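You operate a simulated robot arm through the tools that you are given. There is no shell and no other tool. Be economical: measure what you need, move in short steps, check, and stop when the job is done.

Carry out the task below with a simulated two-armed robot. There is one attempt and no reset: what you move stays moved.

TASK
Set the fence to TRAY, push the white tray in, wipe the crumbs.
Fine: the fence slides only while the large yellow FREE button is held down; push the tray back towards the rail, then wipe with the folded striped grey cloth and put it back. What is to be rubbed or washed off counts as gone when no trace of it is left.

The check looks at the end state, three seconds after you hand in, the way a careful person would. Anything else that was tipped, shoved, dropped, spilled or broken makes it a failure. Flat cloth is picked up by pressing the open fingertips on it (5 to 10 N) and closing them slowly along it; thin cloth reads only 2 to 8 mm in the jaws.

THE ROBOT
Two 7-joint arms with two-finger parallel grippers on one trunk, on a base that drives. Base frame: it is fixed to the floor where the robot stands at the start and does not move with it; the origin is under the middle of the robot, x ahead of it, y to its left, z up; the surface under the hand at the start is at about z = 860. Units: mm, degrees, N and s.
The left shoulder is at the start at [70, 134, 1251], the right one opposite. With the tool pointing down near the work surface each hand reaches from about 100 to 640 mm from the robot's upright axis, wherever it stands, measured 20 degrees to its own side. Places, roughly: green crumbs on the yellow edged table [200, -100, 900]; large yellow button [600, -400, 900]; sliding fence [600, 100, 900]; white tray (29x19x5 cm) [300, -200, 900]. Payload 1.57 kg a hand.
The tool frame of a hand sits at the grasp point between the pads (the TCP): z along the fingers, y along the line on which they close. The tips reach 30 mm beyond it. Largest opening 80 mm; finger width 17, thickness 12; the body of the gripper, 40 by 82 mm, starts 80 mm behind the TCP.
Orientation is that of the tool frame in the base frame, as a unit quaternion [w, x, y, z]. With the fingers straight down and closing along the base's y, the tool's x points along the base's -x, its y along +y and its z along -z.

THE INTERFACE
- The arms move only by the tool step_arm. It takes "left_deltas", "right_deltas" or both (then of equal length, played together; a hand with none holds still); each is a list of rows, each a list of 7 numbers: the opening in per cent of the stroke, from 0 (shut) to 100 (fully open), then the shift along the tool's x, y, z in units of 30 mm (1.0 is 30 mm), then the turn, a rotation vector about the tool's x, y, z in units of 4 degrees (1.0 is 4 degrees). In form: [[claw, dx, dy, dz, rx, ry, rz], ...]. A call has 1 to 12 rows; each row shifts and turns the commanded pose from where the row before left it, along the tool's axes as they then stand. A call with a number of a shift or a turn outside -1 to 1 is refused whole. Rows are played at 5 a second. More than 50 mm and 8.6 degrees between two rows, or a gripper value outside its range, and nothing of the call is played. A pose out of reach is approached as far as the arm can. The call stops where the force on the tool passes 40 N (or 10 N more than at its start, if that is more) or the arm is blocked; 0.2 s more then pass. Each finger travels about 153 mm/s and halts on what it meets, pressing with about 31 N; the grip force reading is that of the motor and also rises with nothing between the fingers. The clock runs only during rows and for 0.2 s after the last one: add rows that do not move to give the fingers time. It gives the time, the measured TCP pose, the force on the tool (base axes), the opening and the grip force at its end, in the units of the frame above (readings bear some noise), with the torque about the TCP (base axes, N m) and any sound that the robot's microphone picked up.
- Cameras (640 x 400 px; columns grow to the right, rows downward): "scene" is now at [120.1, -42.1, 1463]; the picture's right is [-0.50, -0.86, 0.00], its down [-0.62, 0.36, -0.70] and it looks along [0.60, -0.35, -0.72] (base axes); focal length 214 px, centre (320, 200). "left" rides on the left gripper at [72, 7, -122] in its tool frame; the picture's right is [-0.09, 1.00, 0.00], its down [-0.84, -0.08, -0.54] and it looks along [-0.54, -0.05, 0.84] (tool axes); focal length 238 px, centre (320, 200). "right" rides on the right gripper at [72, -7, -122] in its tool frame; the picture's right is [0.09, 1.00, 0.00], its down [-0.84, 0.08, -0.54] and it looks along [-0.54, 0.05, 0.84] (tool axes); focal length 238 px, centre (320, 200). There is no depth. A picture from a camera that has moved, and an enlarged one, comes with that camera's place and axes in the base frame and with its lens.
- camera(camera): a new picture of that camera. The clock stands still meanwhile.
- raise_lower(by): slides the trunk up (or, below 0, down) by that many mm; the arms and the scene camera ride with it, the base frame stays. It gives what a move gives, with no picture.
- base_move(legs): drives the robot by 1 to 6 legs, each [ahead, left, turn to the left] in mm, mm and degrees, along the robot's own axes; the way and the turn of a leg run together, so that a leg with both is an arc; at most 1500 mm and 180 degrees a leg. The arms and the cameras ride along, it lands a little off, and it stops where it bumps. It gives what a move gives.
- aim_head(pan, tilt): turns the head with the scene camera to pan (to the left, within 86 degrees either way) and tilt (down, from -29 to 69), counted from straight ahead of the robot. It gives what a move gives.
- close_up(camera, box): a new picture of the part [left, top, right, bottom] of that camera's present view, enlarged. The clock stands still meanwhile.
- job_done(): hands the job in; it is judged then, once.

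Go step by step. Nothing tells you exact positions but the pictures and the camera data: compare them with the known pose of the tool, close in by small moves and look again before you grip or let go. The budget is 120 turns and 100 pictures, counting those below and the enlarged ones. Unless the task says otherwise, let go and move clear before handing in, and close with one line.

The tools are called after "Call:" as a command line: name --argument value ..., lists and objects as JSON in quotes. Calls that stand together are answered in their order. step_arm: Moves the arms, as the interface text tells. Its arguments: {"type":"object","properties":{"left_deltas":{"type":"array"},"right_deltas":{"type":"array"}},"required":[]} The other tools are called the same way: raise_lower (by) slides the trunk up or down; base_move (legs) drives the base; aim_head (pan, tilt) turns the head that bears the scene camera; camera (camera) takes a picture; close_up (camera, box) takes an enlarged picture of a part of a camera's view; job_done () hands the job in.

At the start:

```text
time: 0.0
left_tool_pos: [448.3, -18.7, 1205.8]
left_tool_rot: [0.0, 0.0, 1.0, 0.0]
left_force: [1.3, -0.2, -1.1]
left_ft_torque: [-0.01, 0.02, 0.02]
left_width: 80.1
left_finger_force: 0.2
right_tool_pos: [332.0, -421.6, 1298.4]
right_tool_rot: [0.0, -0.001, 1.0, -0.001]
right_force: [0.0, -0.5, 0.4]
right_ft_torque: [0.01, 0.0, 0.0]
right_width: 79.7
right_finger_force: 0.0
trunk travel left (down, up): [-825.0, 115.0]
robot x, y, heading: [-1.4, 2.3, 0.1]
head pan, tilt: [-30.3, 45.8]
```

scene: 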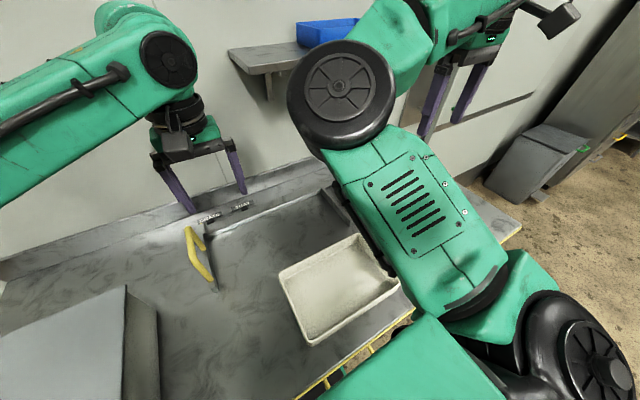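
right: 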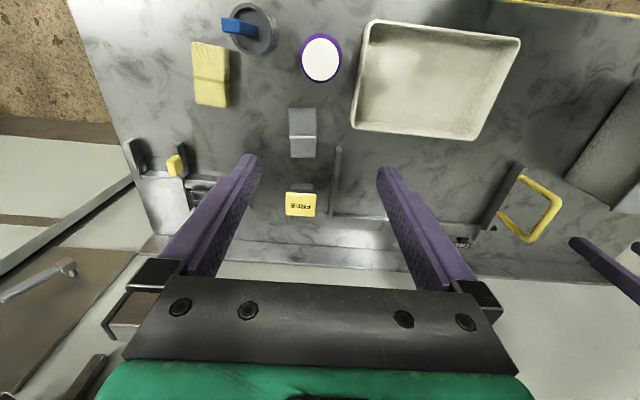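
left: 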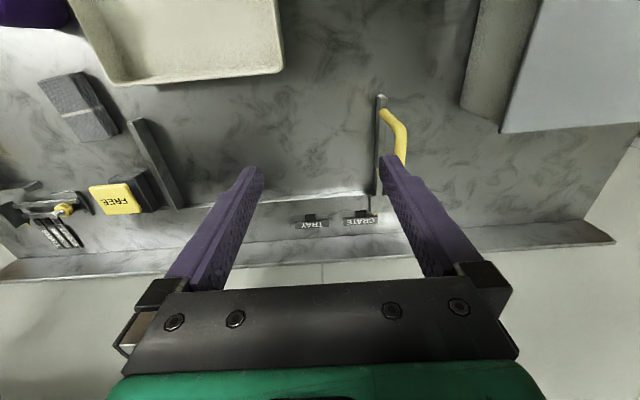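

I can see the fence at CRATE, the FREE button near (600, -447), the cloth near (427, -453) and the tray near (300, -210). Next I'll look at the details and find the crumbs.

Call:
close_up --camera "left" --box '[260, 80, 460, 240]'

Call:
close_up --camera "right" --box '[120, 0, 560, 275]'

Call:
close_up --camera "scene" --box '[100, 180, 420, 400]'

```text
2.50 times, centred on (360, 160) of left
camera zoom: at [377.2, -12.4, 1327.4], right [0.09, 1.0, 0.0], down [0.84, -0.08, 0.54], along [0.54, -0.05, -0.84], focal length 596 px, centre (220, 300)
```

zoom: 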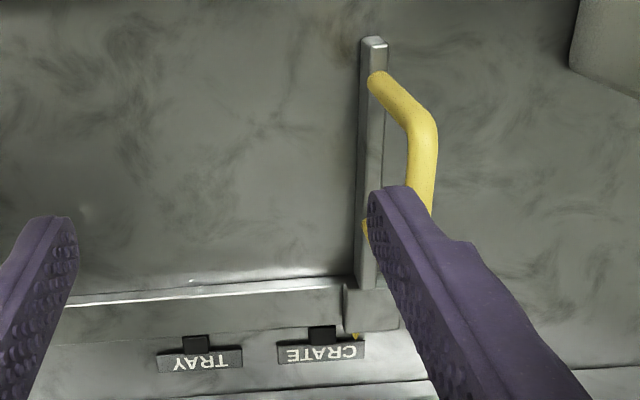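

```text
1.45 times, centred on (340, 138) of right
camera zoom: at [261.8, -429.0, 1420.0], right [-0.09, 1.0, 0.0], down [0.84, 0.08, 0.54], along [0.54, 0.05, -0.84], focal length 347 px, centre (291, 291)
```

zoom: 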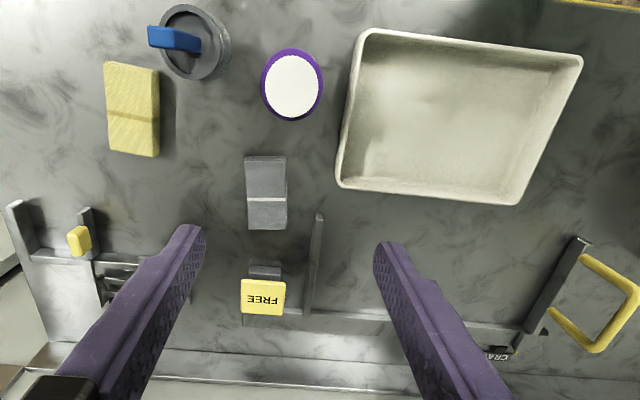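

```text
1.82 times, centred on (260, 290) of scene
camera zoom: at [120.1, -42.1, 1463.0], right [-0.5, -0.86, 0.0], down [-0.62, 0.36, -0.7], along [0.6, -0.35, -0.72], focal length 390 px, centre (429, 36)
```

zoom: 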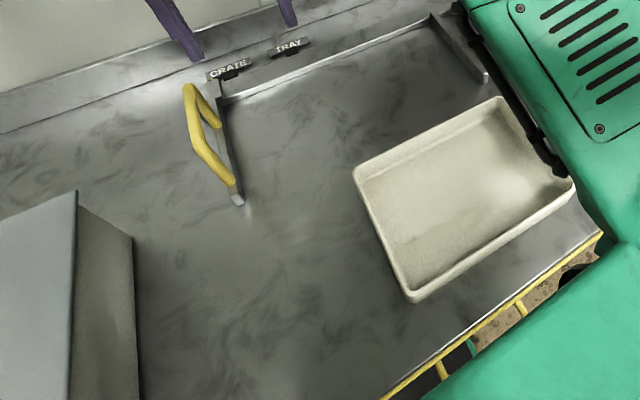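

The crumbs must be under the tray, since none show. I'll check how much room there is between the robot and the table edge before deciding on a base move.

Call:
aim_head --pan 0 --tilt 69

Call:
camera --camera "scene"

```text
time: 0.9
left_tool_pos: [449.9, -19.6, 1207.3]
left_tool_rot: [0.0, 0.0, 1.0, 0.0]
left_force: [1.1, 0.5, -0.4]
left_ft_torque: [0.01, -0.01, 0.0]
left_width: 80.2
left_finger_force: 0.1
right_tool_pos: [332.4, -421.6, 1297.8]
right_tool_rot: [0.0, -0.001, 1.0, -0.001]
right_force: [-0.6, 0.7, 0.1]
right_ft_torque: [0.01, 0.03, -0.02]
right_width: 80.1
right_finger_force: 0.1
trunk travel left (down, up): [-825.0, 115.0]
robot x, y, heading: [5.7, 1.4, 0.1]
head pan, tilt: [0.0, 68.8]
```

```text
93 pictures are left
camera scene: at [106.4, -1.7, 1435.3], right [0.0, -1.0, 0.0], down [-0.93, 0.0, -0.36], along [0.36, 0.0, -0.93], focal length 214 px, centre (320, 200)
```

scene: 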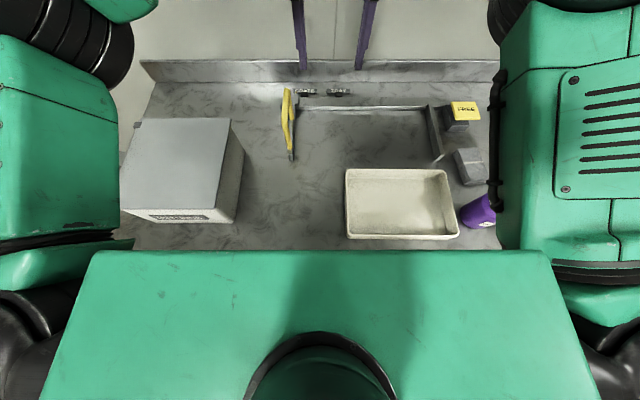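

The view is clear: fence bar, button, cloth, tray and the cup by the cloth. I'll shift the base right so both the fence and the button are within reach.

Call:
base_move --legs '[[0, -200, 0]]'

Call:
camera --camera "scene"

Call:
camera --camera "left"

```text
time: 2.5
left_tool_pos: [450.0, -215.3, 1205.8]
left_tool_rot: [0.001, -0.001, 1.0, -0.002]
left_force: [-0.1, -0.4, -0.5]
left_ft_torque: [-0.04, -0.01, 0.01]
left_width: 80.0
left_finger_force: 0.0
right_tool_pos: [331.4, -618.5, 1299.8]
right_tool_rot: [0.001, 0.0, 1.0, -0.002]
right_force: [0.5, 0.5, -0.3]
right_ft_torque: [-0.02, 0.0, -0.01]
right_width: 80.1
right_finger_force: 0.2
trunk travel left (down, up): [-825.0, 115.0]
robot x, y, heading: [1.3, -201.6, 0.1]
head pan, tilt: [0.0, 68.8]
```

```text
92 pictures are left
camera scene: at [106.1, -197.3, 1435.3], right [0.0, -1.0, 0.0], down [-0.93, 0.0, -0.36], along [0.36, 0.0, -0.93], focal length 214 px, centre (320, 200)
```

scene: 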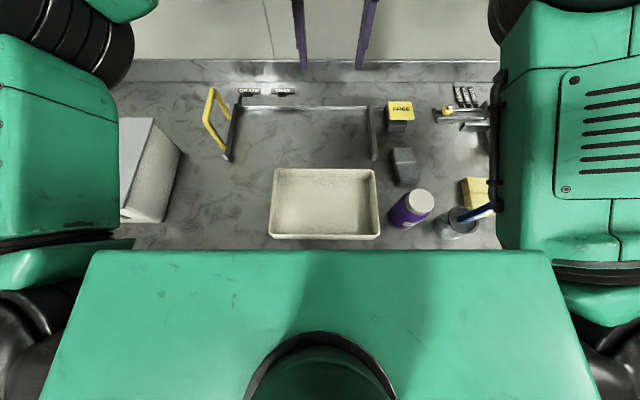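

```text
91 pictures are left
camera left: at [377.0, -209.0, 1327.5], right [0.09, 1.0, 0.0], down [0.84, -0.08, 0.54], along [0.54, -0.05, -0.84], focal length 238 px, centre (320, 200)
```

left: 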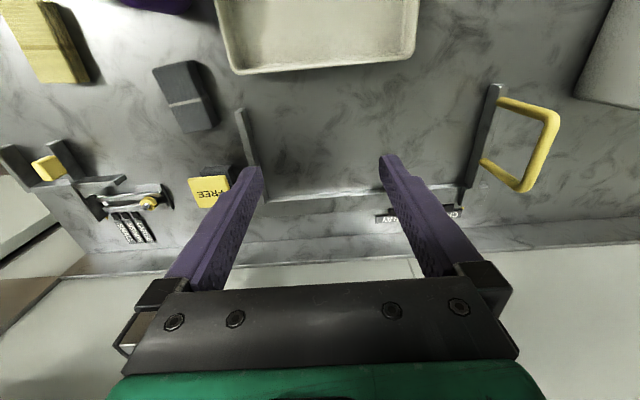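

The fence has an upright yellow handle whose grip bar is near (540, 93, 1005). I'll move the left hand above it and look closer.

Call:
step_arm --left_deltas '[[100, -0.2, 0.8, 0.2, 0, 0, 0], [100, -0.2, 0.8, 0.2, 0, 0, 0], [100, -0.2, 0.8, 0.2, 0, 0, 0], [100, -0.2, 0.8, 0.2, 0, 0, 0], [100, -0.2, 0.8, 0.2, 0, 0, 0], [100, -0.2, 0.8, 0.2, 0, 0, 0], [100, -0.2, 0.8, 0.2, 0, 0, 0], [100, -0.2, 0.8, 0.2, 0, 0, 0], [100, -0.2, 0.8, 0.2, 0, 0, 0], [100, -0.2, 0.8, 0.2, 0, 0, 0], [100, -0.2, 0.8, 0.2, 0, 0, 0], [100, -0.2, 0.8, 0.2, 0, 0, 0]]'

Call:
camera --camera "left"

Call:
camera --camera "scene"

```text
time: 5.2
left_tool_pos: [522.2, 69.6, 1133.9]
left_tool_rot: [0.001, 0.0, 1.0, 0.0]
left_force: [-0.7, 0.7, 0.2]
left_ft_torque: [-0.02, -0.01, 0.0]
left_width: 79.9
left_finger_force: 0.1
right_tool_pos: [332.9, -621.8, 1297.6]
right_tool_rot: [0.0, -0.001, 1.0, -0.001]
right_force: [0.4, 0.1, 0.0]
right_ft_torque: [-0.04, -0.03, 0.01]
right_width: 80.1
right_finger_force: 0.1
trunk travel left (down, up): [-825.0, 115.0]
robot x, y, heading: [-2.9, -202.2, -0.1]
head pan, tilt: [0.0, 68.8]
```

```text
90 pictures are left
camera left: at [449.1, 76.2, 1255.9], right [0.09, 1.0, 0.0], down [0.84, -0.08, 0.54], along [0.54, -0.05, -0.84], focal length 238 px, centre (320, 200)
```

left: 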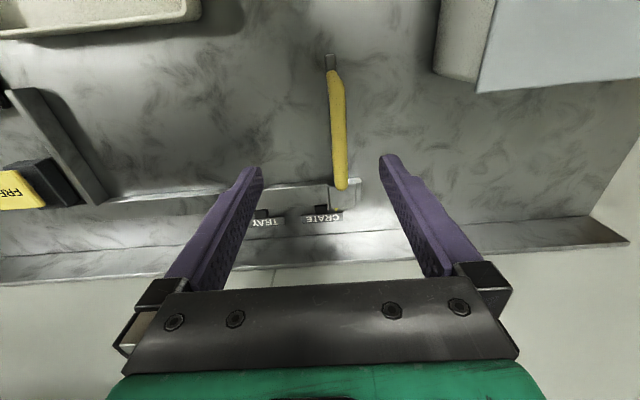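

```text
89 pictures are left
camera scene: at [106.5, -200.5, 1435.3], right [0.0, -1.0, 0.0], down [-0.93, 0.0, -0.36], along [0.36, 0.0, -0.93], focal length 214 px, centre (320, 200)
```

scene: 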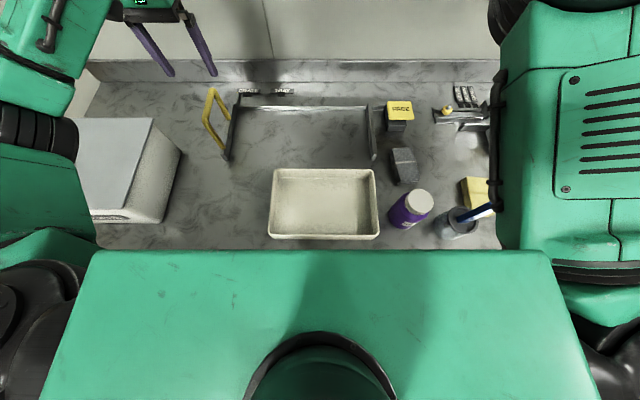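

I'll zoom in on the fence foot and the labels.

Call:
close_up --camera "left" --box '[240, 160, 400, 260]'

Call:
close_up --camera "scene" --box '[190, 70, 430, 220]'

```text
4.00 times, centred on (320, 210) of left
camera zoom: at [449.1, 76.2, 1255.9], right [0.09, 1.0, 0.0], down [0.84, -0.08, 0.54], along [0.54, -0.05, -0.84], focal length 953 px, centre (320, 160)
```

zoom: 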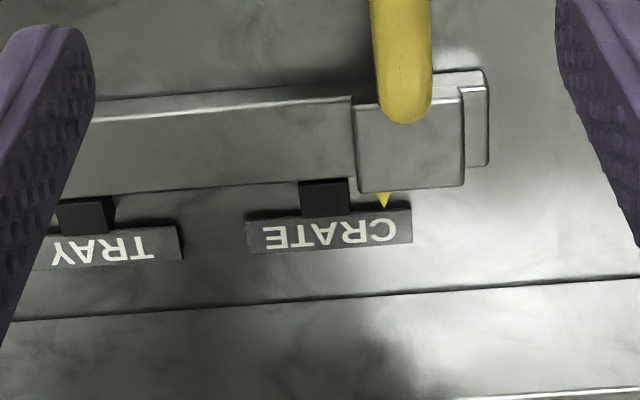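

```text
2.67 times, centred on (310, 145) of scene
camera zoom: at [106.5, -200.5, 1435.3], right [0.0, -1.0, 0.0], down [-0.93, 0.0, -0.36], along [0.36, 0.0, -0.93], focal length 572 px, centre (347, 347)
```

zoom: 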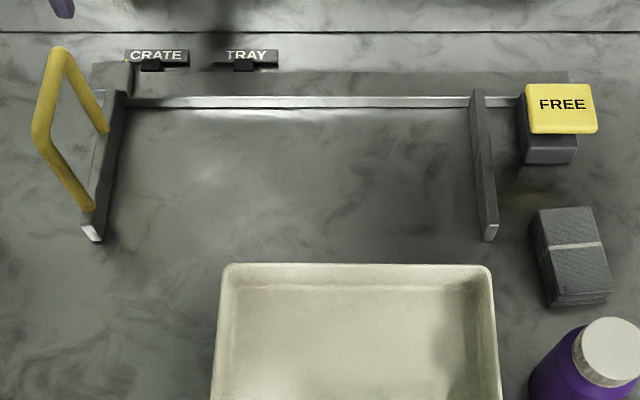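

The pointer sits near CRATE at y≈82, and TRAY is near y≈-58. Now I'll bring the closed right hand over the FREE button at (598, -448, top 926).

Call:
step_arm --right_deltas '[[0, -0.8, 0.52, 0.3, 0, 0, 0], [0, -0.8, 0.52, 0.3, 0, 0, 0], [0, -0.8, 0.52, 0.3, 0, 0, 0], [0, -0.8, 0.52, 0.3, 0, 0, 0], [0, -0.8, 0.52, 0.3, 0, 0, 0], [0, -0.8, 0.52, 0.3, 0, 0, 0], [0, -0.8, 0.52, 0.5, 0, 0, 0], [0, -0.8, 0.52, 0.8, 0, 0, 0], [0, -0.8, 0.52, 1, 0, 0, 0], [0, -0.8, 0.52, 1, 0, 0, 0], [0, -0.8, 0.52, 1, 0, 0, 0], [0, 0, 0, 1, 0, 0, 0]]'

Call:
camera --camera "right"

Call:
camera --camera "scene"

```text
time: 7.8
left_tool_pos: [524.9, 68.0, 1132.0]
left_tool_rot: [-0.002, 0.0, 1.0, 0.001]
left_force: [0.3, 0.5, -0.6]
left_ft_torque: [-0.01, 0.06, -0.01]
left_width: 79.9
left_finger_force: 0.0
right_tool_pos: [599.9, -450.0, 1080.2]
right_tool_rot: [-0.004, 0.0, 1.0, -0.001]
right_force: [0.6, -0.4, 0.0]
right_ft_torque: [-0.02, 0.04, -0.06]
right_width: 0.0
right_finger_force: 21.0
trunk travel left (down, up): [-825.0, 115.0]
robot x, y, heading: [-4.1, -202.0, -0.1]
head pan, tilt: [0.0, 68.8]
```

```text
86 pictures are left
camera right: at [529.0, -457.3, 1203.1], right [-0.09, 1.0, 0.0], down [0.84, 0.08, 0.54], along [0.53, 0.05, -0.84], focal length 238 px, centre (320, 200)
```

right: 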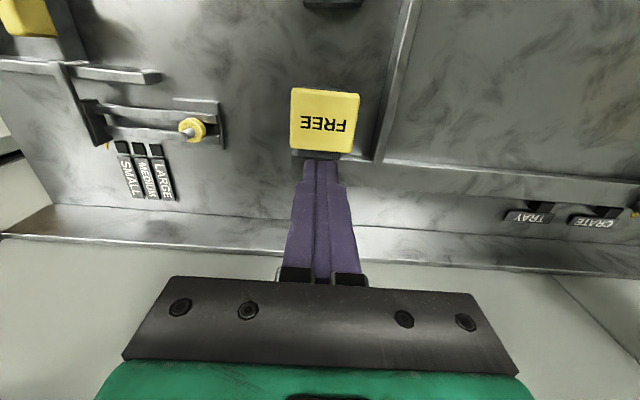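

```text
85 pictures are left
camera scene: at [110.9, -200.8, 1434.6], right [0.0, -1.0, 0.0], down [-0.93, 0.0, -0.36], along [0.36, 0.0, -0.93], focal length 214 px, centre (320, 200)
```

scene: 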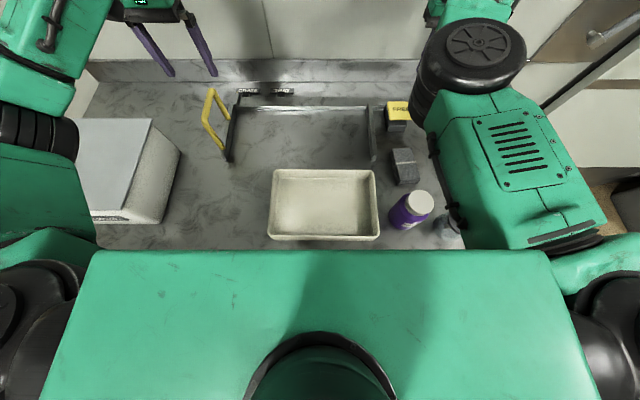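

The button is centred at (596, -446). Next I'll lower the left hand around the handle bar at y≈88.

Call:
step_arm --left_deltas '[[100, -0.35, 0.65, 0, 0, 0, 0], [100, 0, 0, 0.85, 0, 0, 0], [100, 0, 0, 0.85, 0, 0, 0], [100, 0, 0, 0.85, 0, 0, 0], [100, 0, 0, 0.85, 0, 0, 0], [100, 0, 0, 0.6, 0, 0, 0], [100, 0, 0, 0, 0, 0, 0]]'

Call:
camera --camera "left"

Call:
close_up --camera "scene" --box '[120, 40, 320, 190]'

```text
time: 9.3
left_tool_pos: [534.5, 88.8, 1012.9]
left_tool_rot: [-0.002, 0.001, 1.0, 0.0]
left_force: [-0.3, -0.3, 0.1]
left_ft_torque: [0.02, 0.02, -0.01]
left_width: 80.1
left_finger_force: 0.1
right_tool_pos: [599.1, -451.7, 1080.2]
right_tool_rot: [-0.004, 0.0, 1.0, -0.001]
right_force: [-0.2, 1.1, 0.4]
right_ft_torque: [-0.02, 0.02, -0.02]
right_width: 0.0
right_finger_force: 21.3
trunk travel left (down, up): [-825.0, 115.0]
robot x, y, heading: [-0.5, -199.0, -0.2]
head pan, tilt: [0.0, 68.8]
```

```text
84 pictures are left
camera left: at [463.1, 94.3, 1133.6], right [0.09, 1.0, 0.0], down [0.84, -0.08, 0.54], along [0.54, -0.05, -0.84], focal length 238 px, centre (320, 200)
```

left: 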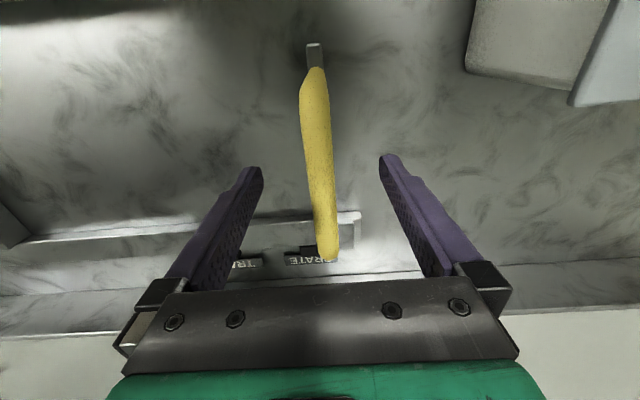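

```text
2.67 times, centred on (220, 115) of scene
camera zoom: at [110.1, -201.4, 1434.8], right [0.0, -1.0, 0.0], down [-0.93, 0.0, -0.36], along [0.36, 0.0, -0.93], focal length 572 px, centre (587, 427)
```

zoom: 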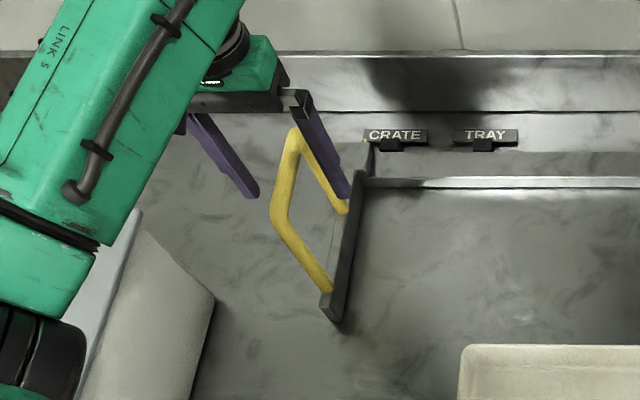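

The handle is centred between the left fingers. I'll lower slightly and close on it.

Call:
step_arm --left_deltas '[[100, 0, 0, 0.35, 0, 0, 0], [60, 0, 0, 0, 0, 0, 0], [40, 0, 0, 0, 0, 0, 0], [30, 0, 0, 0, 0, 0, 0], [20, 0, 0, 0, 0, 0, 0], [10, 0, 0, 0, 0, 0, 0], [0, 0, 0, 0, 0, 0, 0], [0, 0, 0, 0, 0, 0, 0]]'

Call:
step_arm --right_deltas '[[0, 0.1, 0.15, 0.9, 0, 0, 0], [0, 0, 0, 0.9, 0, 0, 0], [0, 0, 0, 0.9, 0, 0, 0], [0, 0, 0, 0.7, 0, 0, 0], [0, 0, 0, 0.2, 0, 0, 0], [0, 0, 0, 0.2, 0, 0, 0], [0, 0, 0, 0.2, 0, 0, 0], [0, 0, 0, 0, 0, 0, 0]]'

```text
time: 11.2
left_tool_pos: [534.4, 88.9, 1001.2]
left_tool_rot: [-0.001, 0.0, 1.0, 0.0]
left_force: [-0.1, 4.9, -0.8]
left_ft_torque: [-0.07, -0.21, 0.02]
left_width: 15.6
left_finger_force: 31.6
right_tool_pos: [598.3, -450.8, 1080.9]
right_tool_rot: [-0.005, 0.0, 1.0, -0.001]
right_force: [-0.1, 0.8, -1.0]
right_ft_torque: [0.01, 0.02, 0.0]
right_width: 0.1
right_finger_force: 22.0
trunk travel left (down, up): [-825.0, 115.0]
robot x, y, heading: [-1.5, -199.4, -0.1]
head pan, tilt: [0.0, 68.8]
```

```text
time: 12.9
left_tool_pos: [534.1, 89.0, 1002.0]
left_tool_rot: [-0.001, 0.002, 1.0, -0.001]
left_force: [7.5, 0.9, -5.8]
left_ft_torque: [0.01, 0.33, 0.03]
left_width: 15.6
left_finger_force: 31.7
right_tool_pos: [595.2, -445.6, 963.0]
right_tool_rot: [-0.002, 0.0, 1.0, -0.001]
right_force: [0.2, -0.4, 0.4]
right_ft_torque: [-0.02, 0.02, 0.03]
right_width: 0.0
right_finger_force: 21.1
trunk travel left (down, up): [-825.0, 115.0]
robot x, y, heading: [-0.1, -200.3, -0.0]
head pan, tilt: [0.0, 68.8]
```

The left hand has the handle. Now I'll press the button in small steps.

Call:
step_arm --right_deltas '[[0, 0, 0, 0.15, 0, 0, 0], [0, 0, 0, 0.15, 0, 0, 0], [0, 0, 0, 0.15, 0, 0, 0], [0, 0, 0, 0.15, 0, 0, 0], [0, 0, 0, 0, 0, 0, 0]]'

```text
time: 14.2
left_tool_pos: [534.1, 89.5, 1001.3]
left_tool_rot: [-0.001, 0.001, 1.0, -0.001]
left_force: [6.9, -0.5, -6.1]
left_ft_torque: [0.01, -0.35, 0.01]
left_width: 15.5
left_finger_force: 31.0
right_tool_pos: [596.0, -445.2, 945.0]
right_tool_rot: [-0.001, 0.0, 1.0, -0.001]
right_force: [3.5, 0.4, 7.0]
right_ft_torque: [-0.02, -0.13, -0.06]
right_width: 0.1
right_finger_force: 20.6
trunk travel left (down, up): [-825.0, 115.0]
robot x, y, heading: [-3.2, -200.8, -0.1]
head pan, tilt: [0.0, 68.8]
```

Call:
step_arm --right_deltas '[[0, 0, 0, 0.15, 0, 0, 0], [0, 0, 0, 0.15, 0, 0, 0], [0, 0, 0, 0, 0, 0, 0]]'

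```text
time: 14.9
left_tool_pos: [533.3, 88.7, 1002.2]
left_tool_rot: [-0.001, 0.001, 1.0, -0.002]
left_force: [18.1, -2.9, -11.1]
left_ft_torque: [0.01, 0.0, 0.03]
left_width: 15.8
left_finger_force: 31.4
right_tool_pos: [595.7, -446.3, 939.9]
right_tool_rot: [0.001, 0.001, 1.0, -0.004]
right_force: [1.0, -2.9, 28.8]
right_ft_torque: [-0.04, 0.02, 0.23]
right_width: 0.0
right_finger_force: 21.2
trunk travel left (down, up): [-825.0, 115.0]
robot x, y, heading: [0.4, -201.3, 0.1]
head pan, tilt: [0.0, 68.8]
```

The button looks bottomed at about 29 N. I'll test-slide the fence toward TRAY while holding it down.

Call:
step_arm --left_deltas '[[0, 0, -0.25, 0, 0, 0, 0], [0, 0, -0.25, 0, 0, 0, 0], [0, 0, -0.25, 0, 0, 0, 0], [0, 0, -0.25, 0, 0, 0, 0]]' --right_deltas '[[0, 0, 0, 0, 0, 0, 0], [0, 0, 0, 0, 0, 0, 0], [0, 0, 0, 0, 0, 0, 0], [0, 0, 0, 0, 0, 0, 0]]'

```text
time: 15.9
left_tool_pos: [533.1, 58.6, 1002.3]
left_tool_rot: [-0.001, 0.0, 1.0, -0.001]
left_force: [18.6, 2.0, -11.0]
left_ft_torque: [0.02, 0.37, 0.02]
left_width: 15.7
left_finger_force: 31.7
right_tool_pos: [595.7, -446.1, 939.4]
right_tool_rot: [0.001, 0.001, 1.0, -0.002]
right_force: [3.8, -8.4, 32.1]
right_ft_torque: [-0.21, -0.06, -0.2]
right_width: 0.0
right_finger_force: 21.4
trunk travel left (down, up): [-825.0, 115.0]
robot x, y, heading: [0.5, -201.0, -0.2]
head pan, tilt: [0.0, 68.8]
```

It slides freely. I'll carry on to just before TRAY, then look.

Call:
step_arm --left_deltas '[[0, 0, -0.4, 0, 0, 0, 0], [0, 0, -0.4, 0, 0, 0, 0], [0, 0, -0.4, 0, 0, 0, 0], [0, 0, -0.4, 0, 0, 0, 0], [0, 0, -0.4, 0, 0, 0, 0], [0, 0, -0.4, 0, 0, 0, 0], [0, 0, -0.4, 0, 0, 0, 0], [0, 0, -0.3, 0, 0, 0, 0], [0, 0, 0, 0, 0, 0, 0]]'

Call:
camera --camera "left"

Call:
close_up --camera "scene" --box '[200, 60, 440, 210]'

```text
time: 17.9
left_tool_pos: [531.9, -33.9, 1002.9]
left_tool_rot: [-0.001, 0.0, 1.0, -0.001]
left_force: [9.2, 1.5, -0.9]
left_ft_torque: [0.03, 0.08, 0.13]
left_width: 16.0
left_finger_force: 31.3
right_tool_pos: [594.2, -446.0, 939.2]
right_tool_rot: [0.002, 0.0, 1.0, -0.001]
right_force: [12.5, -6.7, 25.4]
right_ft_torque: [-0.15, -0.31, 0.01]
right_width: 0.2
right_finger_force: 21.8
trunk travel left (down, up): [-825.0, 115.0]
robot x, y, heading: [0.2, -197.9, -0.1]
head pan, tilt: [0.0, 68.8]
```

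```text
82 pictures are left
camera left: at [460.9, -27.8, 1124.2], right [0.09, 1.0, 0.0], down [0.84, -0.08, 0.54], along [0.54, -0.05, -0.84], focal length 238 px, centre (320, 200)
```

left: 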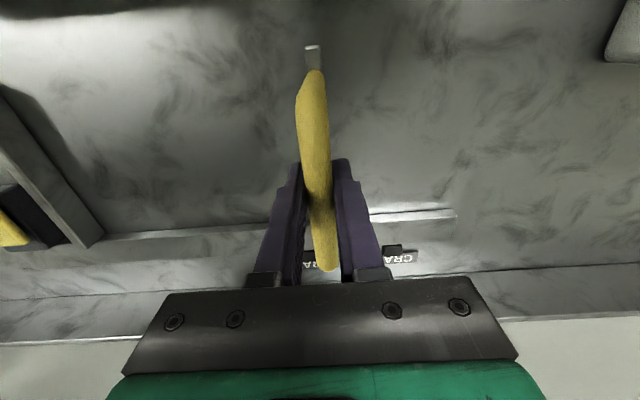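

```text
2.67 times, centred on (320, 135) of scene
camera zoom: at [107.5, -200.3, 1435.2], right [0.0, -1.0, 0.0], down [-0.93, 0.0, -0.36], along [0.36, 0.0, -0.93], focal length 572 px, centre (320, 373)
```

zoom: 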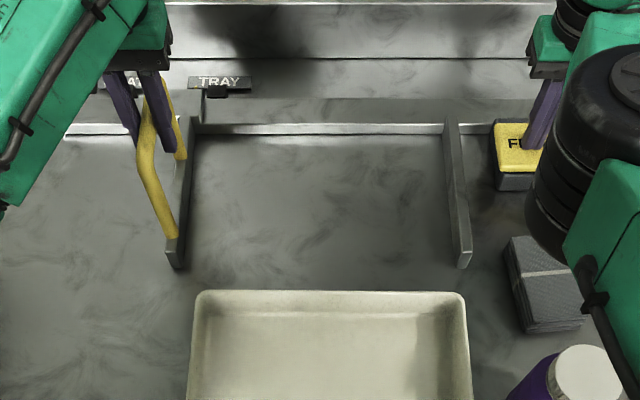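

Call:
close_up --camera "scene" --box '[240, 70, 320, 120]'

Call:
close_up --camera "left" --box '[230, 190, 470, 290]'

Call:
close_up --camera "right" --box '[340, 100, 640, 280]'

```text
8.00 times, centred on (280, 95) of scene
camera zoom: at [107.5, -200.3, 1435.2], right [0.0, -1.0, 0.0], down [-0.93, 0.0, -0.36], along [0.36, 0.0, -0.93], focal length 1716 px, centre (640, 1040)
```

zoom: 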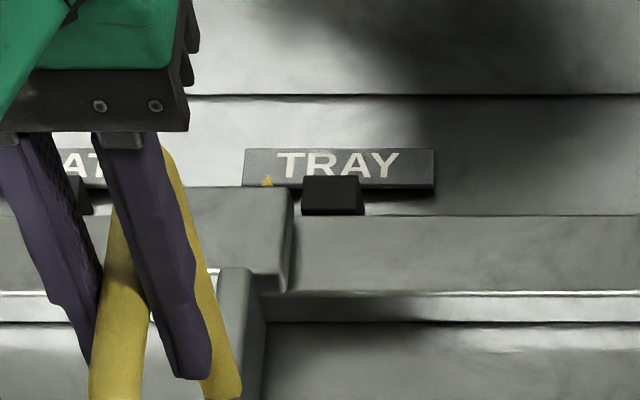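

```text
2.67 times, centred on (350, 240) of left
camera zoom: at [460.9, -27.8, 1124.2], right [0.09, 1.0, 0.0], down [0.84, -0.08, 0.54], along [0.54, -0.05, -0.84], focal length 636 px, centre (240, 93)
```

zoom: 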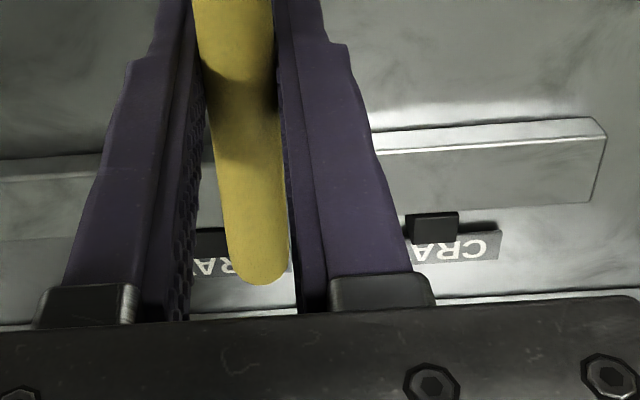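

```text
2.13 times, centred on (490, 190) of right
camera zoom: at [523.7, -452.6, 1060.7], right [-0.09, 1.0, 0.0], down [0.83, 0.08, 0.54], along [0.54, 0.05, -0.84], focal length 508 px, centre (-43, 221)
```

zoom: 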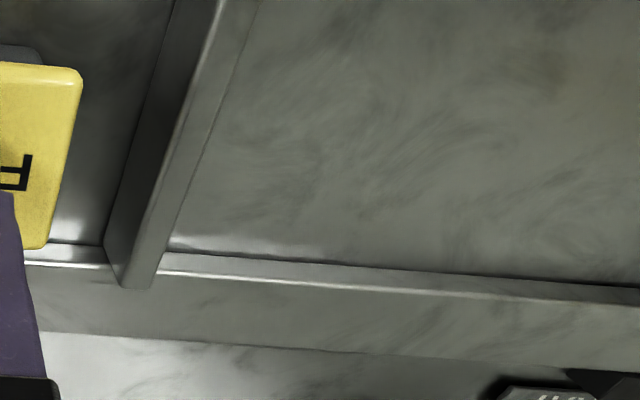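

Call:
close_up --camera "scene" --box '[250, 130, 390, 240]'

```text
3.64 times, centred on (320, 185) of scene
camera zoom: at [107.5, -200.3, 1435.2], right [0.0, -1.0, 0.0], down [-0.93, 0.0, -0.36], along [0.36, 0.0, -0.93], focal length 780 px, centre (320, 254)
```

zoom: 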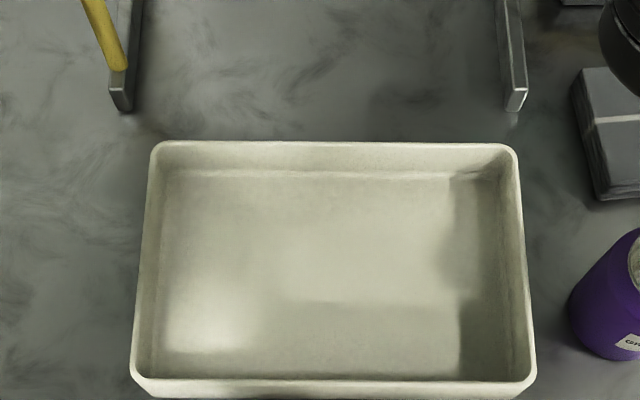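

The gap comparison (about 314 now, about 280 for the tray) says the pointer belongs at the TRAY tab centre, about 30 mm further. I'll move most of that and check.

Call:
step_arm --left_deltas '[[0, 0, -0.22, 0, 0, 0, 0], [0, 0, -0.22, 0, 0, 0, 0], [0, 0, -0.22, 0, 0, 0, 0], [0, 0, -0.2, 0, 0, 0, 0], [0, 0, 0, 0, 0, 0, 0]]'

Call:
close_up --camera "scene" --box '[240, 70, 320, 120]'

Call:
close_up --camera "scene" --box '[250, 130, 390, 240]'

```text
time: 19.1
left_tool_pos: [531.5, -59.0, 1001.5]
left_tool_rot: [0.0, 0.0, 1.0, -0.001]
left_force: [13.6, 2.2, 2.2]
left_ft_torque: [0.05, 0.61, 0.05]
left_width: 15.6
left_finger_force: 30.8
right_tool_pos: [596.3, -444.9, 938.4]
right_tool_rot: [0.0, 0.0, 1.0, 0.0]
right_force: [9.3, -3.5, 26.3]
right_ft_torque: [-0.11, -0.2, 0.0]
right_width: 0.0
right_finger_force: 21.1
trunk travel left (down, up): [-825.0, 115.0]
robot x, y, heading: [3.4, -201.9, -0.2]
head pan, tilt: [0.0, 68.8]
```

```text
8.00 times, centred on (280, 95) of scene
camera zoom: at [107.5, -199.7, 1435.3], right [0.0, -1.0, 0.0], down [-0.93, 0.0, -0.36], along [0.36, 0.0, -0.93], focal length 1716 px, centre (640, 1040)
```

zoom: 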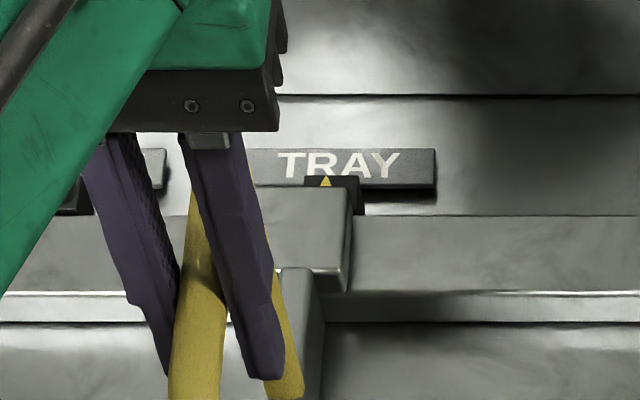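

```text
3.64 times, centred on (320, 185) of scene
camera zoom: at [107.5, -199.7, 1435.3], right [0.0, -1.0, 0.0], down [-0.93, 0.0, -0.36], along [0.36, 0.0, -0.93], focal length 780 px, centre (320, 254)
```

zoom: 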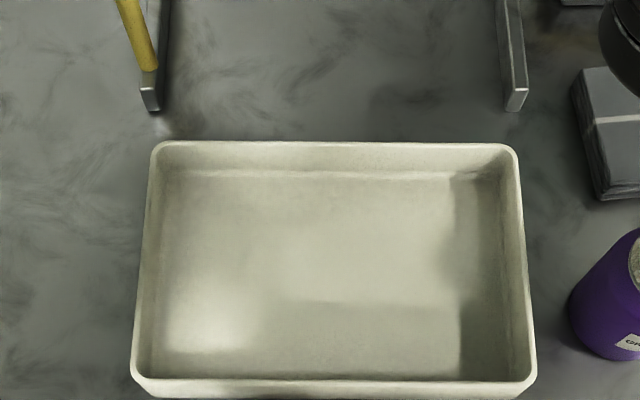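

The pointer is about 3 mm short of the tab centre. One small nudge, then I'll check.

Call:
step_arm --left_deltas '[[0, 0, -0.1, 0, 0, 0, 0], [0, 0, 0, 0, 0, 0, 0], [0, 0, 0, 0, 0, 0, 0]]'

Call:
close_up --camera "scene" --box '[240, 70, 320, 120]'

```text
time: 19.9
left_tool_pos: [532.9, -62.3, 1003.5]
left_tool_rot: [-0.001, 0.001, 1.0, -0.001]
left_force: [15.5, 0.9, 1.8]
left_ft_torque: [-0.04, 0.3, 0.1]
left_width: 15.8
left_finger_force: 31.1
right_tool_pos: [595.4, -445.9, 940.1]
right_tool_rot: [0.001, 0.0, 1.0, -0.001]
right_force: [7.0, -2.6, 26.9]
right_ft_torque: [-0.1, -0.19, 0.02]
right_width: 0.0
right_finger_force: 21.6
trunk travel left (down, up): [-825.0, 115.0]
robot x, y, heading: [0.3, -197.1, -0.2]
head pan, tilt: [0.0, 68.8]
```

```text
8.00 times, centred on (280, 95) of scene
camera zoom: at [107.5, -199.5, 1435.3], right [0.0, -1.0, 0.0], down [-0.93, 0.0, -0.36], along [0.36, 0.0, -0.93], focal length 1716 px, centre (640, 1040)
```

zoom: 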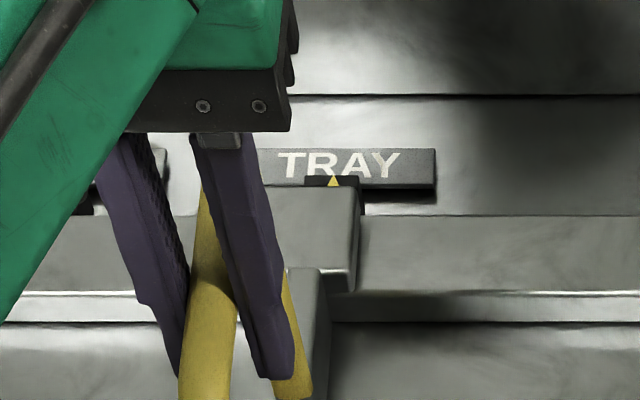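

The pointer is on the tab centre. I'll release the button first so the fence locks, then open the left hand.

Call:
step_arm --right_deltas '[[0, 0, 0, -0.3, 0, 0, 0], [0, 0, 0, -0.6, 0, 0, 0], [0, 0, 0, -1, 0, 0, 0], [0, 0, 0, -1, 0, 0, 0], [0, 0, 0, -1, 0, 0, 0], [0, 0, 0, -1, 0, 0, 0]]'

Call:
step_arm --left_deltas '[[20, 0, 0, 0, 0, 0, 0], [25, 0, 0, 0, 0, 0, 0], [40, 0, 0, 0, 0, 0, 0], [60, 0, 0, 0, 0, 0, 0], [80, 0, 0, 0, 0, 0, 0], [80, 0, 0, -0.5, 0, 0, 0], [80, 0, 0, -1, 0, 0, 0], [80, 0, 0, -1, 0, 0, 0], [80, 0, 0, -1, 0, 0, 0], [80, 0, 0, -1, 0, 0, 0]]'

Call:
camera --camera "scene"

Call:
camera --camera "left"

```text
time: 21.4
left_tool_pos: [532.9, -63.9, 1002.0]
left_tool_rot: [0.001, 0.0, 1.0, 0.0]
left_force: [8.6, 0.6, 7.6]
left_ft_torque: [-0.05, -0.67, 0.05]
left_width: 15.6
left_finger_force: 31.2
right_tool_pos: [593.7, -445.4, 1084.3]
right_tool_rot: [0.0, 0.001, 1.0, -0.001]
right_force: [-0.1, -0.5, -0.3]
right_ft_torque: [-0.05, -0.01, -0.01]
right_width: 0.0
right_finger_force: 21.5
trunk travel left (down, up): [-825.0, 115.0]
robot x, y, heading: [-1.9, -200.7, -0.4]
head pan, tilt: [0.0, 68.8]
```

```text
time: 23.6
left_tool_pos: [531.3, -62.9, 1138.5]
left_tool_rot: [0.0, 0.0, 1.0, 0.0]
left_force: [0.1, -0.3, -0.6]
left_ft_torque: [-0.04, -0.01, 0.04]
left_width: 64.0
left_finger_force: 0.0
right_tool_pos: [593.5, -446.0, 1085.7]
right_tool_rot: [0.0, 0.001, 1.0, -0.001]
right_force: [-0.6, -0.2, -0.2]
right_ft_torque: [-0.01, 0.0, 0.01]
right_width: 0.0
right_finger_force: 20.8
trunk travel left (down, up): [-825.0, 115.0]
robot x, y, heading: [-2.6, -199.2, 0.0]
head pan, tilt: [0.0, 68.8]
```

```text
73 pictures are left
camera scene: at [105.6, -201.4, 1435.3], right [0.0, -1.0, 0.0], down [-0.93, 0.0, -0.36], along [0.36, 0.0, -0.93], focal length 214 px, centre (320, 200)
```

scene: 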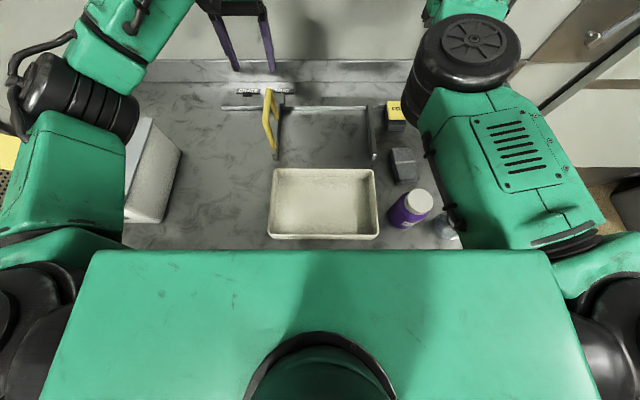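

```text
72 pictures are left
camera left: at [458.4, -55.9, 1260.2], right [0.09, 1.0, 0.0], down [0.84, -0.08, 0.54], along [0.54, -0.05, -0.84], focal length 238 px, centre (320, 200)
```

left: 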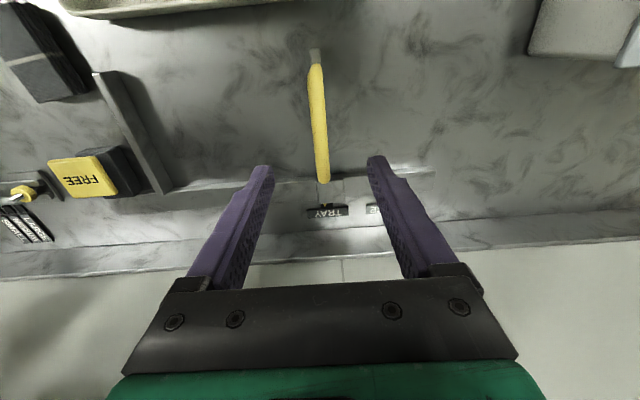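

The fence is set at TRAY and both hands are clear. The tray's near wall is close to the robot, so I'll back the base up about 120 mm to push on it from outside with both hands.

Call:
base_move --legs '[[-120, 0, 0]]'

Call:
camera --camera "scene"

```text
time: 24.8
left_tool_pos: [410.9, -62.0, 1138.1]
left_tool_rot: [-0.002, 0.0, 1.0, 0.0]
left_force: [0.5, -0.1, -0.3]
left_ft_torque: [0.0, 0.01, 0.0]
left_width: 64.0
left_finger_force: 0.1
right_tool_pos: [473.2, -445.3, 1083.7]
right_tool_rot: [-0.001, 0.0, 1.0, 0.0]
right_force: [0.8, -0.1, 0.9]
right_ft_torque: [0.01, -0.01, -0.02]
right_width: 0.0
right_finger_force: 21.2
trunk travel left (down, up): [-825.0, 115.0]
robot x, y, heading: [-119.9, -198.1, 0.1]
head pan, tilt: [0.0, 68.8]
```

```text
71 pictures are left
camera scene: at [-12.4, -201.0, 1435.0], right [0.0, -1.0, 0.0], down [-0.93, 0.0, -0.36], along [0.36, 0.0, -0.93], focal length 214 px, centre (320, 200)
```

scene: 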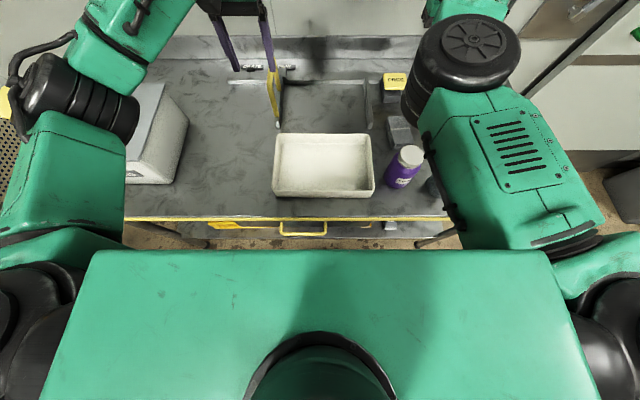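

Call:
step_arm --left_deltas '[[30, 0.7, -0.19, 0.1, 0, 0, 0], [0, 0.7, -0.19, 0.1, 0, 0, 0], [0, 0.7, -0.19, 0.1, 0, 0, 0], [0, 0.7, -0.19, 0.1, 0, 0, 0], [0, 0.7, -0.19, 0.1, 0, 0, 0], [0, 0.7, -0.19, 0.1, 0, 0, 0], [0, 0.7, -0.19, 0.1, 0, 0, 0], [0, 0.7, -0.19, 0.1, 0, 0, 0], [0, 0.7, -0.19, 0.1, 0, 0, 0], [0, 0.7, -0.19, 0.1, 0, 0, 0], [0, 0.7, -0.19, 0.1, 0, 0, 0], [0, 0, 0, 0, 0, 0, 0]]' --right_deltas '[[0, 0.888, 0.44, -0.05, 0, 0, 0], [0, 0.888, 0.44, -0.05, 0, 0, 0], [0, 0.888, 0.44, -0.05, 0, 0, 0], [0, 0.888, 0.44, -0.05, 0, 0, 0], [0, 0.888, 0.44, -0.05, 0, 0, 0], [0, 0.888, 0.44, -0.05, 0, 0, 0], [0, 0.888, 0.44, -0.05, 0, 0, 0], [0, 0.888, 0.44, -0.05, 0, 0, 0], [0, 0.888, 0.44, -0.05, 0, 0, 0], [0, 0.888, 0.44, -0.05, 0, 0, 0], [0, 0.888, 0.44, -0.05, 0, 0, 0], [0, 0, 0, 0, 0, 0, 0]]'

Call:
camera --camera "scene"

```text
time: 27.4
left_tool_pos: [189.1, -122.1, 1106.1]
left_tool_rot: [-0.001, 0.001, 1.0, -0.001]
left_force: [-0.1, -0.8, 0.5]
left_ft_torque: [0.0, -0.01, 0.02]
left_width: 0.0
left_finger_force: 20.9
left hand out of reach, approached as far as the arm can: row 11
right_tool_pos: [401.7, -388.5, 995.8]
right_tool_rot: [0.006, 0.009, 1.0, -0.008]
right_force: [-0.1, -0.5, 0.7]
right_ft_torque: [-0.01, -0.03, -0.02]
right_width: 0.0
right_finger_force: 21.2
right hand out of reach, approached as far as the arm can: row 2, 3, 4, 5, 6, 7, 8, 9, 10, 11
trunk travel left (down, up): [-825.0, 115.0]
robot x, y, heading: [-122.1, -202.0, -0.1]
head pan, tilt: [0.0, 68.8]
```

```text
70 pictures are left
camera scene: at [-14.9, -200.8, 1435.3], right [0.0, -1.0, 0.0], down [-0.93, 0.0, -0.36], along [0.36, 0.0, -0.93], focal length 214 px, centre (320, 200)
```

scene: 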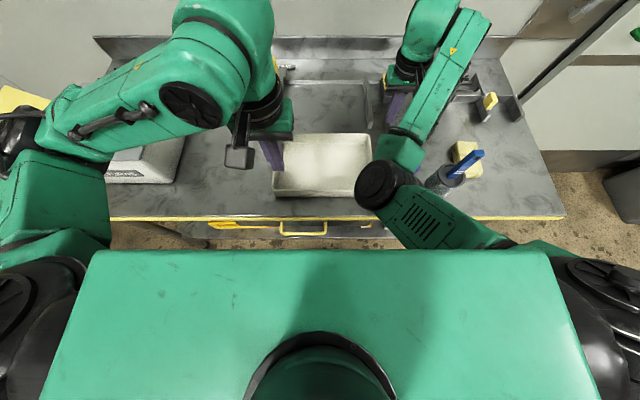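

The right arm couldn't follow and its elbow has swung low near the bottle. I'll raise it gently first.

Call:
step_arm --right_deltas '[[0, -0.3, -0.2, -0.6, 0, 0, 0], [0, -0.3, -0.2, -0.6, 0, 0, 0], [0, -0.3, -0.2, -0.6, 0, 0, 0]]'

Call:
camera --camera "scene"

Call:
camera --camera "right"

```text
time: 28.2
left_tool_pos: [189.7, -122.1, 1107.1]
left_tool_rot: [0.001, 0.0, 1.0, 0.0]
left_force: [-0.4, -0.4, 0.7]
left_ft_torque: [0.02, -0.01, 0.03]
left_width: 0.2
left_finger_force: 21.4
right_tool_pos: [427.3, -395.5, 1044.1]
right_tool_rot: [0.0, -0.001, 1.0, 0.0]
right_force: [0.4, 0.4, -0.1]
right_ft_torque: [-0.03, -0.03, -0.02]
right_width: 0.0
right_finger_force: 20.9
trunk travel left (down, up): [-825.0, 115.0]
robot x, y, heading: [-119.7, -201.9, -0.2]
head pan, tilt: [0.0, 68.8]
```

```text
69 pictures are left
camera scene: at [-15.4, -201.3, 1435.3], right [0.0, -1.0, 0.0], down [-0.93, 0.0, -0.36], along [0.36, 0.0, -0.93], focal length 214 px, centre (320, 200)
```

scene: 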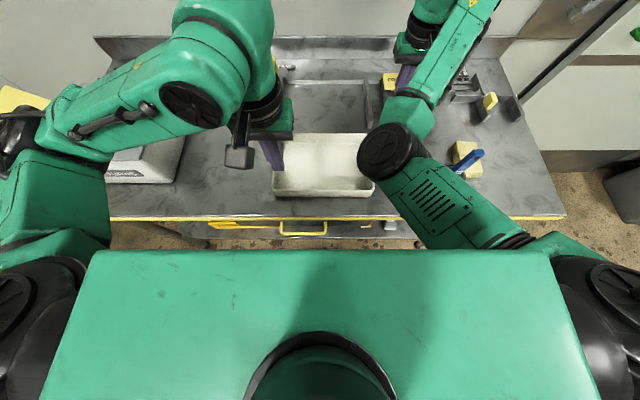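

```text
68 pictures are left
camera right: at [355.5, -402.8, 1165.7], right [-0.09, 1.0, 0.0], down [0.84, 0.08, 0.54], along [0.54, 0.05, -0.84], focal length 238 px, centre (320, 200)
```

right: 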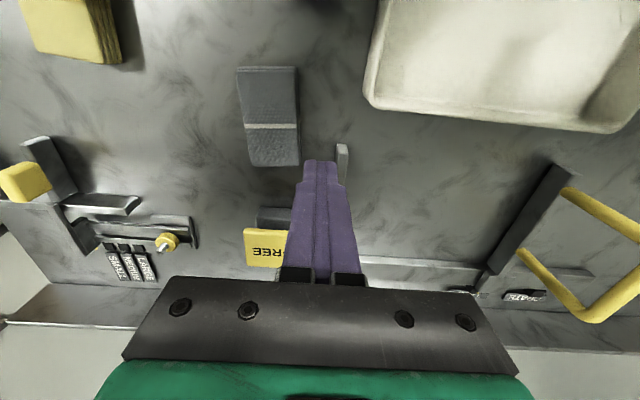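

Nothing is disturbed so far. I'll lift the right hand up and outward to restore a safe elbow posture.

Call:
step_arm --right_deltas '[[0, -0.3, -0.3, -0.8, 0, 0, 0], [0, -0.3, -0.3, -0.8, 0, 0, 0], [0, -0.3, -0.3, -0.8, 0, 0, 0], [0, -0.2, -0.3, -0.8, 0, 0, 0], [0, 0, -0.3, -0.8, 0, 0, 0], [0, 0, -0.3, -0.8, 0, 0, 0]]'

Call:
camera --camera "scene"

```text
time: 29.6
left_tool_pos: [188.1, -122.9, 1106.6]
left_tool_rot: [0.0, 0.0, 1.0, 0.0]
left_force: [0.2, 0.1, 0.7]
left_ft_torque: [-0.02, -0.03, 0.0]
left_width: 0.1
left_finger_force: 21.4
right_tool_pos: [458.0, -449.0, 1189.5]
right_tool_rot: [0.0, 0.0, 1.0, 0.0]
right_force: [-0.3, 0.2, 0.5]
right_ft_torque: [-0.03, -0.03, 0.02]
right_width: 0.0
right_finger_force: 21.0
trunk travel left (down, up): [-825.0, 115.0]
robot x, y, heading: [-120.4, -198.1, -0.2]
head pan, tilt: [0.0, 68.8]
```

```text
67 pictures are left
camera scene: at [-15.9, -201.6, 1435.3], right [0.0, -1.0, 0.0], down [-0.93, 0.0, -0.36], along [0.36, 0.0, -0.93], focal length 214 px, centre (320, 200)
```

scene: 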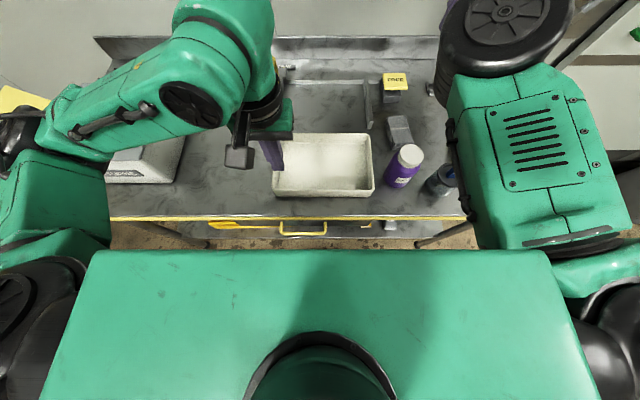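

The elbow is back up and the bottle is untouched. I'll push with the left hand alone at the tray's centre, so I'll shift the base right to put that hand on the centreline.

Call:
base_move --legs '[[0, -88, 0]]'

Call:
camera --camera "scene"

Call:
camera --camera "left"

```text
time: 30.7
left_tool_pos: [188.1, -205.3, 1106.7]
left_tool_rot: [0.0, 0.0, 1.0, -0.002]
left_force: [0.0, 0.4, 0.6]
left_ft_torque: [0.0, 0.0, -0.03]
left_width: 0.0
left_finger_force: 21.2
right_tool_pos: [459.0, -532.4, 1189.2]
right_tool_rot: [0.0, -0.001, 1.0, -0.003]
right_force: [0.1, 0.1, 0.8]
right_ft_torque: [-0.04, 0.02, 0.01]
right_width: 0.0
right_finger_force: 20.9
trunk travel left (down, up): [-825.0, 115.0]
robot x, y, heading: [-122.1, -285.2, -0.2]
head pan, tilt: [0.0, 68.8]
```

```text
66 pictures are left
camera scene: at [-15.5, -284.0, 1435.3], right [0.0, -1.0, 0.0], down [-0.93, 0.0, -0.36], along [0.36, 0.0, -0.93], focal length 214 px, centre (320, 200)
```

scene: 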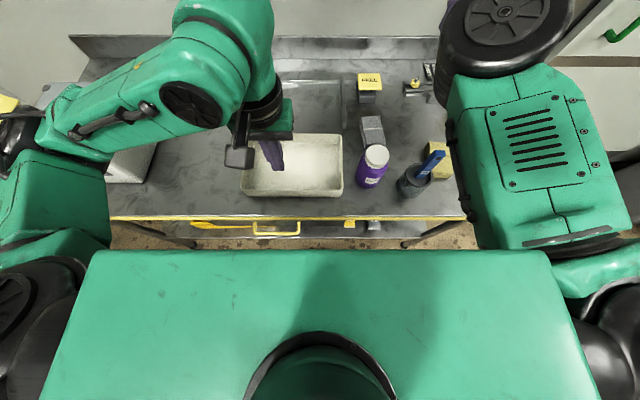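

```text
65 pictures are left
camera left: at [116.5, -199.3, 1228.1], right [0.09, 1.0, 0.0], down [0.84, -0.07, 0.54], along [0.54, -0.05, -0.84], focal length 238 px, centre (320, 200)
```

left: 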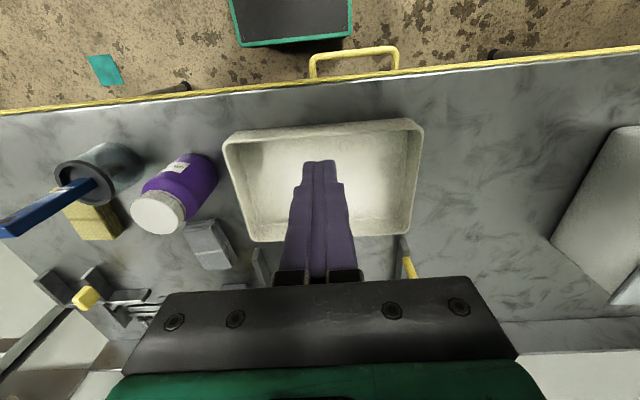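

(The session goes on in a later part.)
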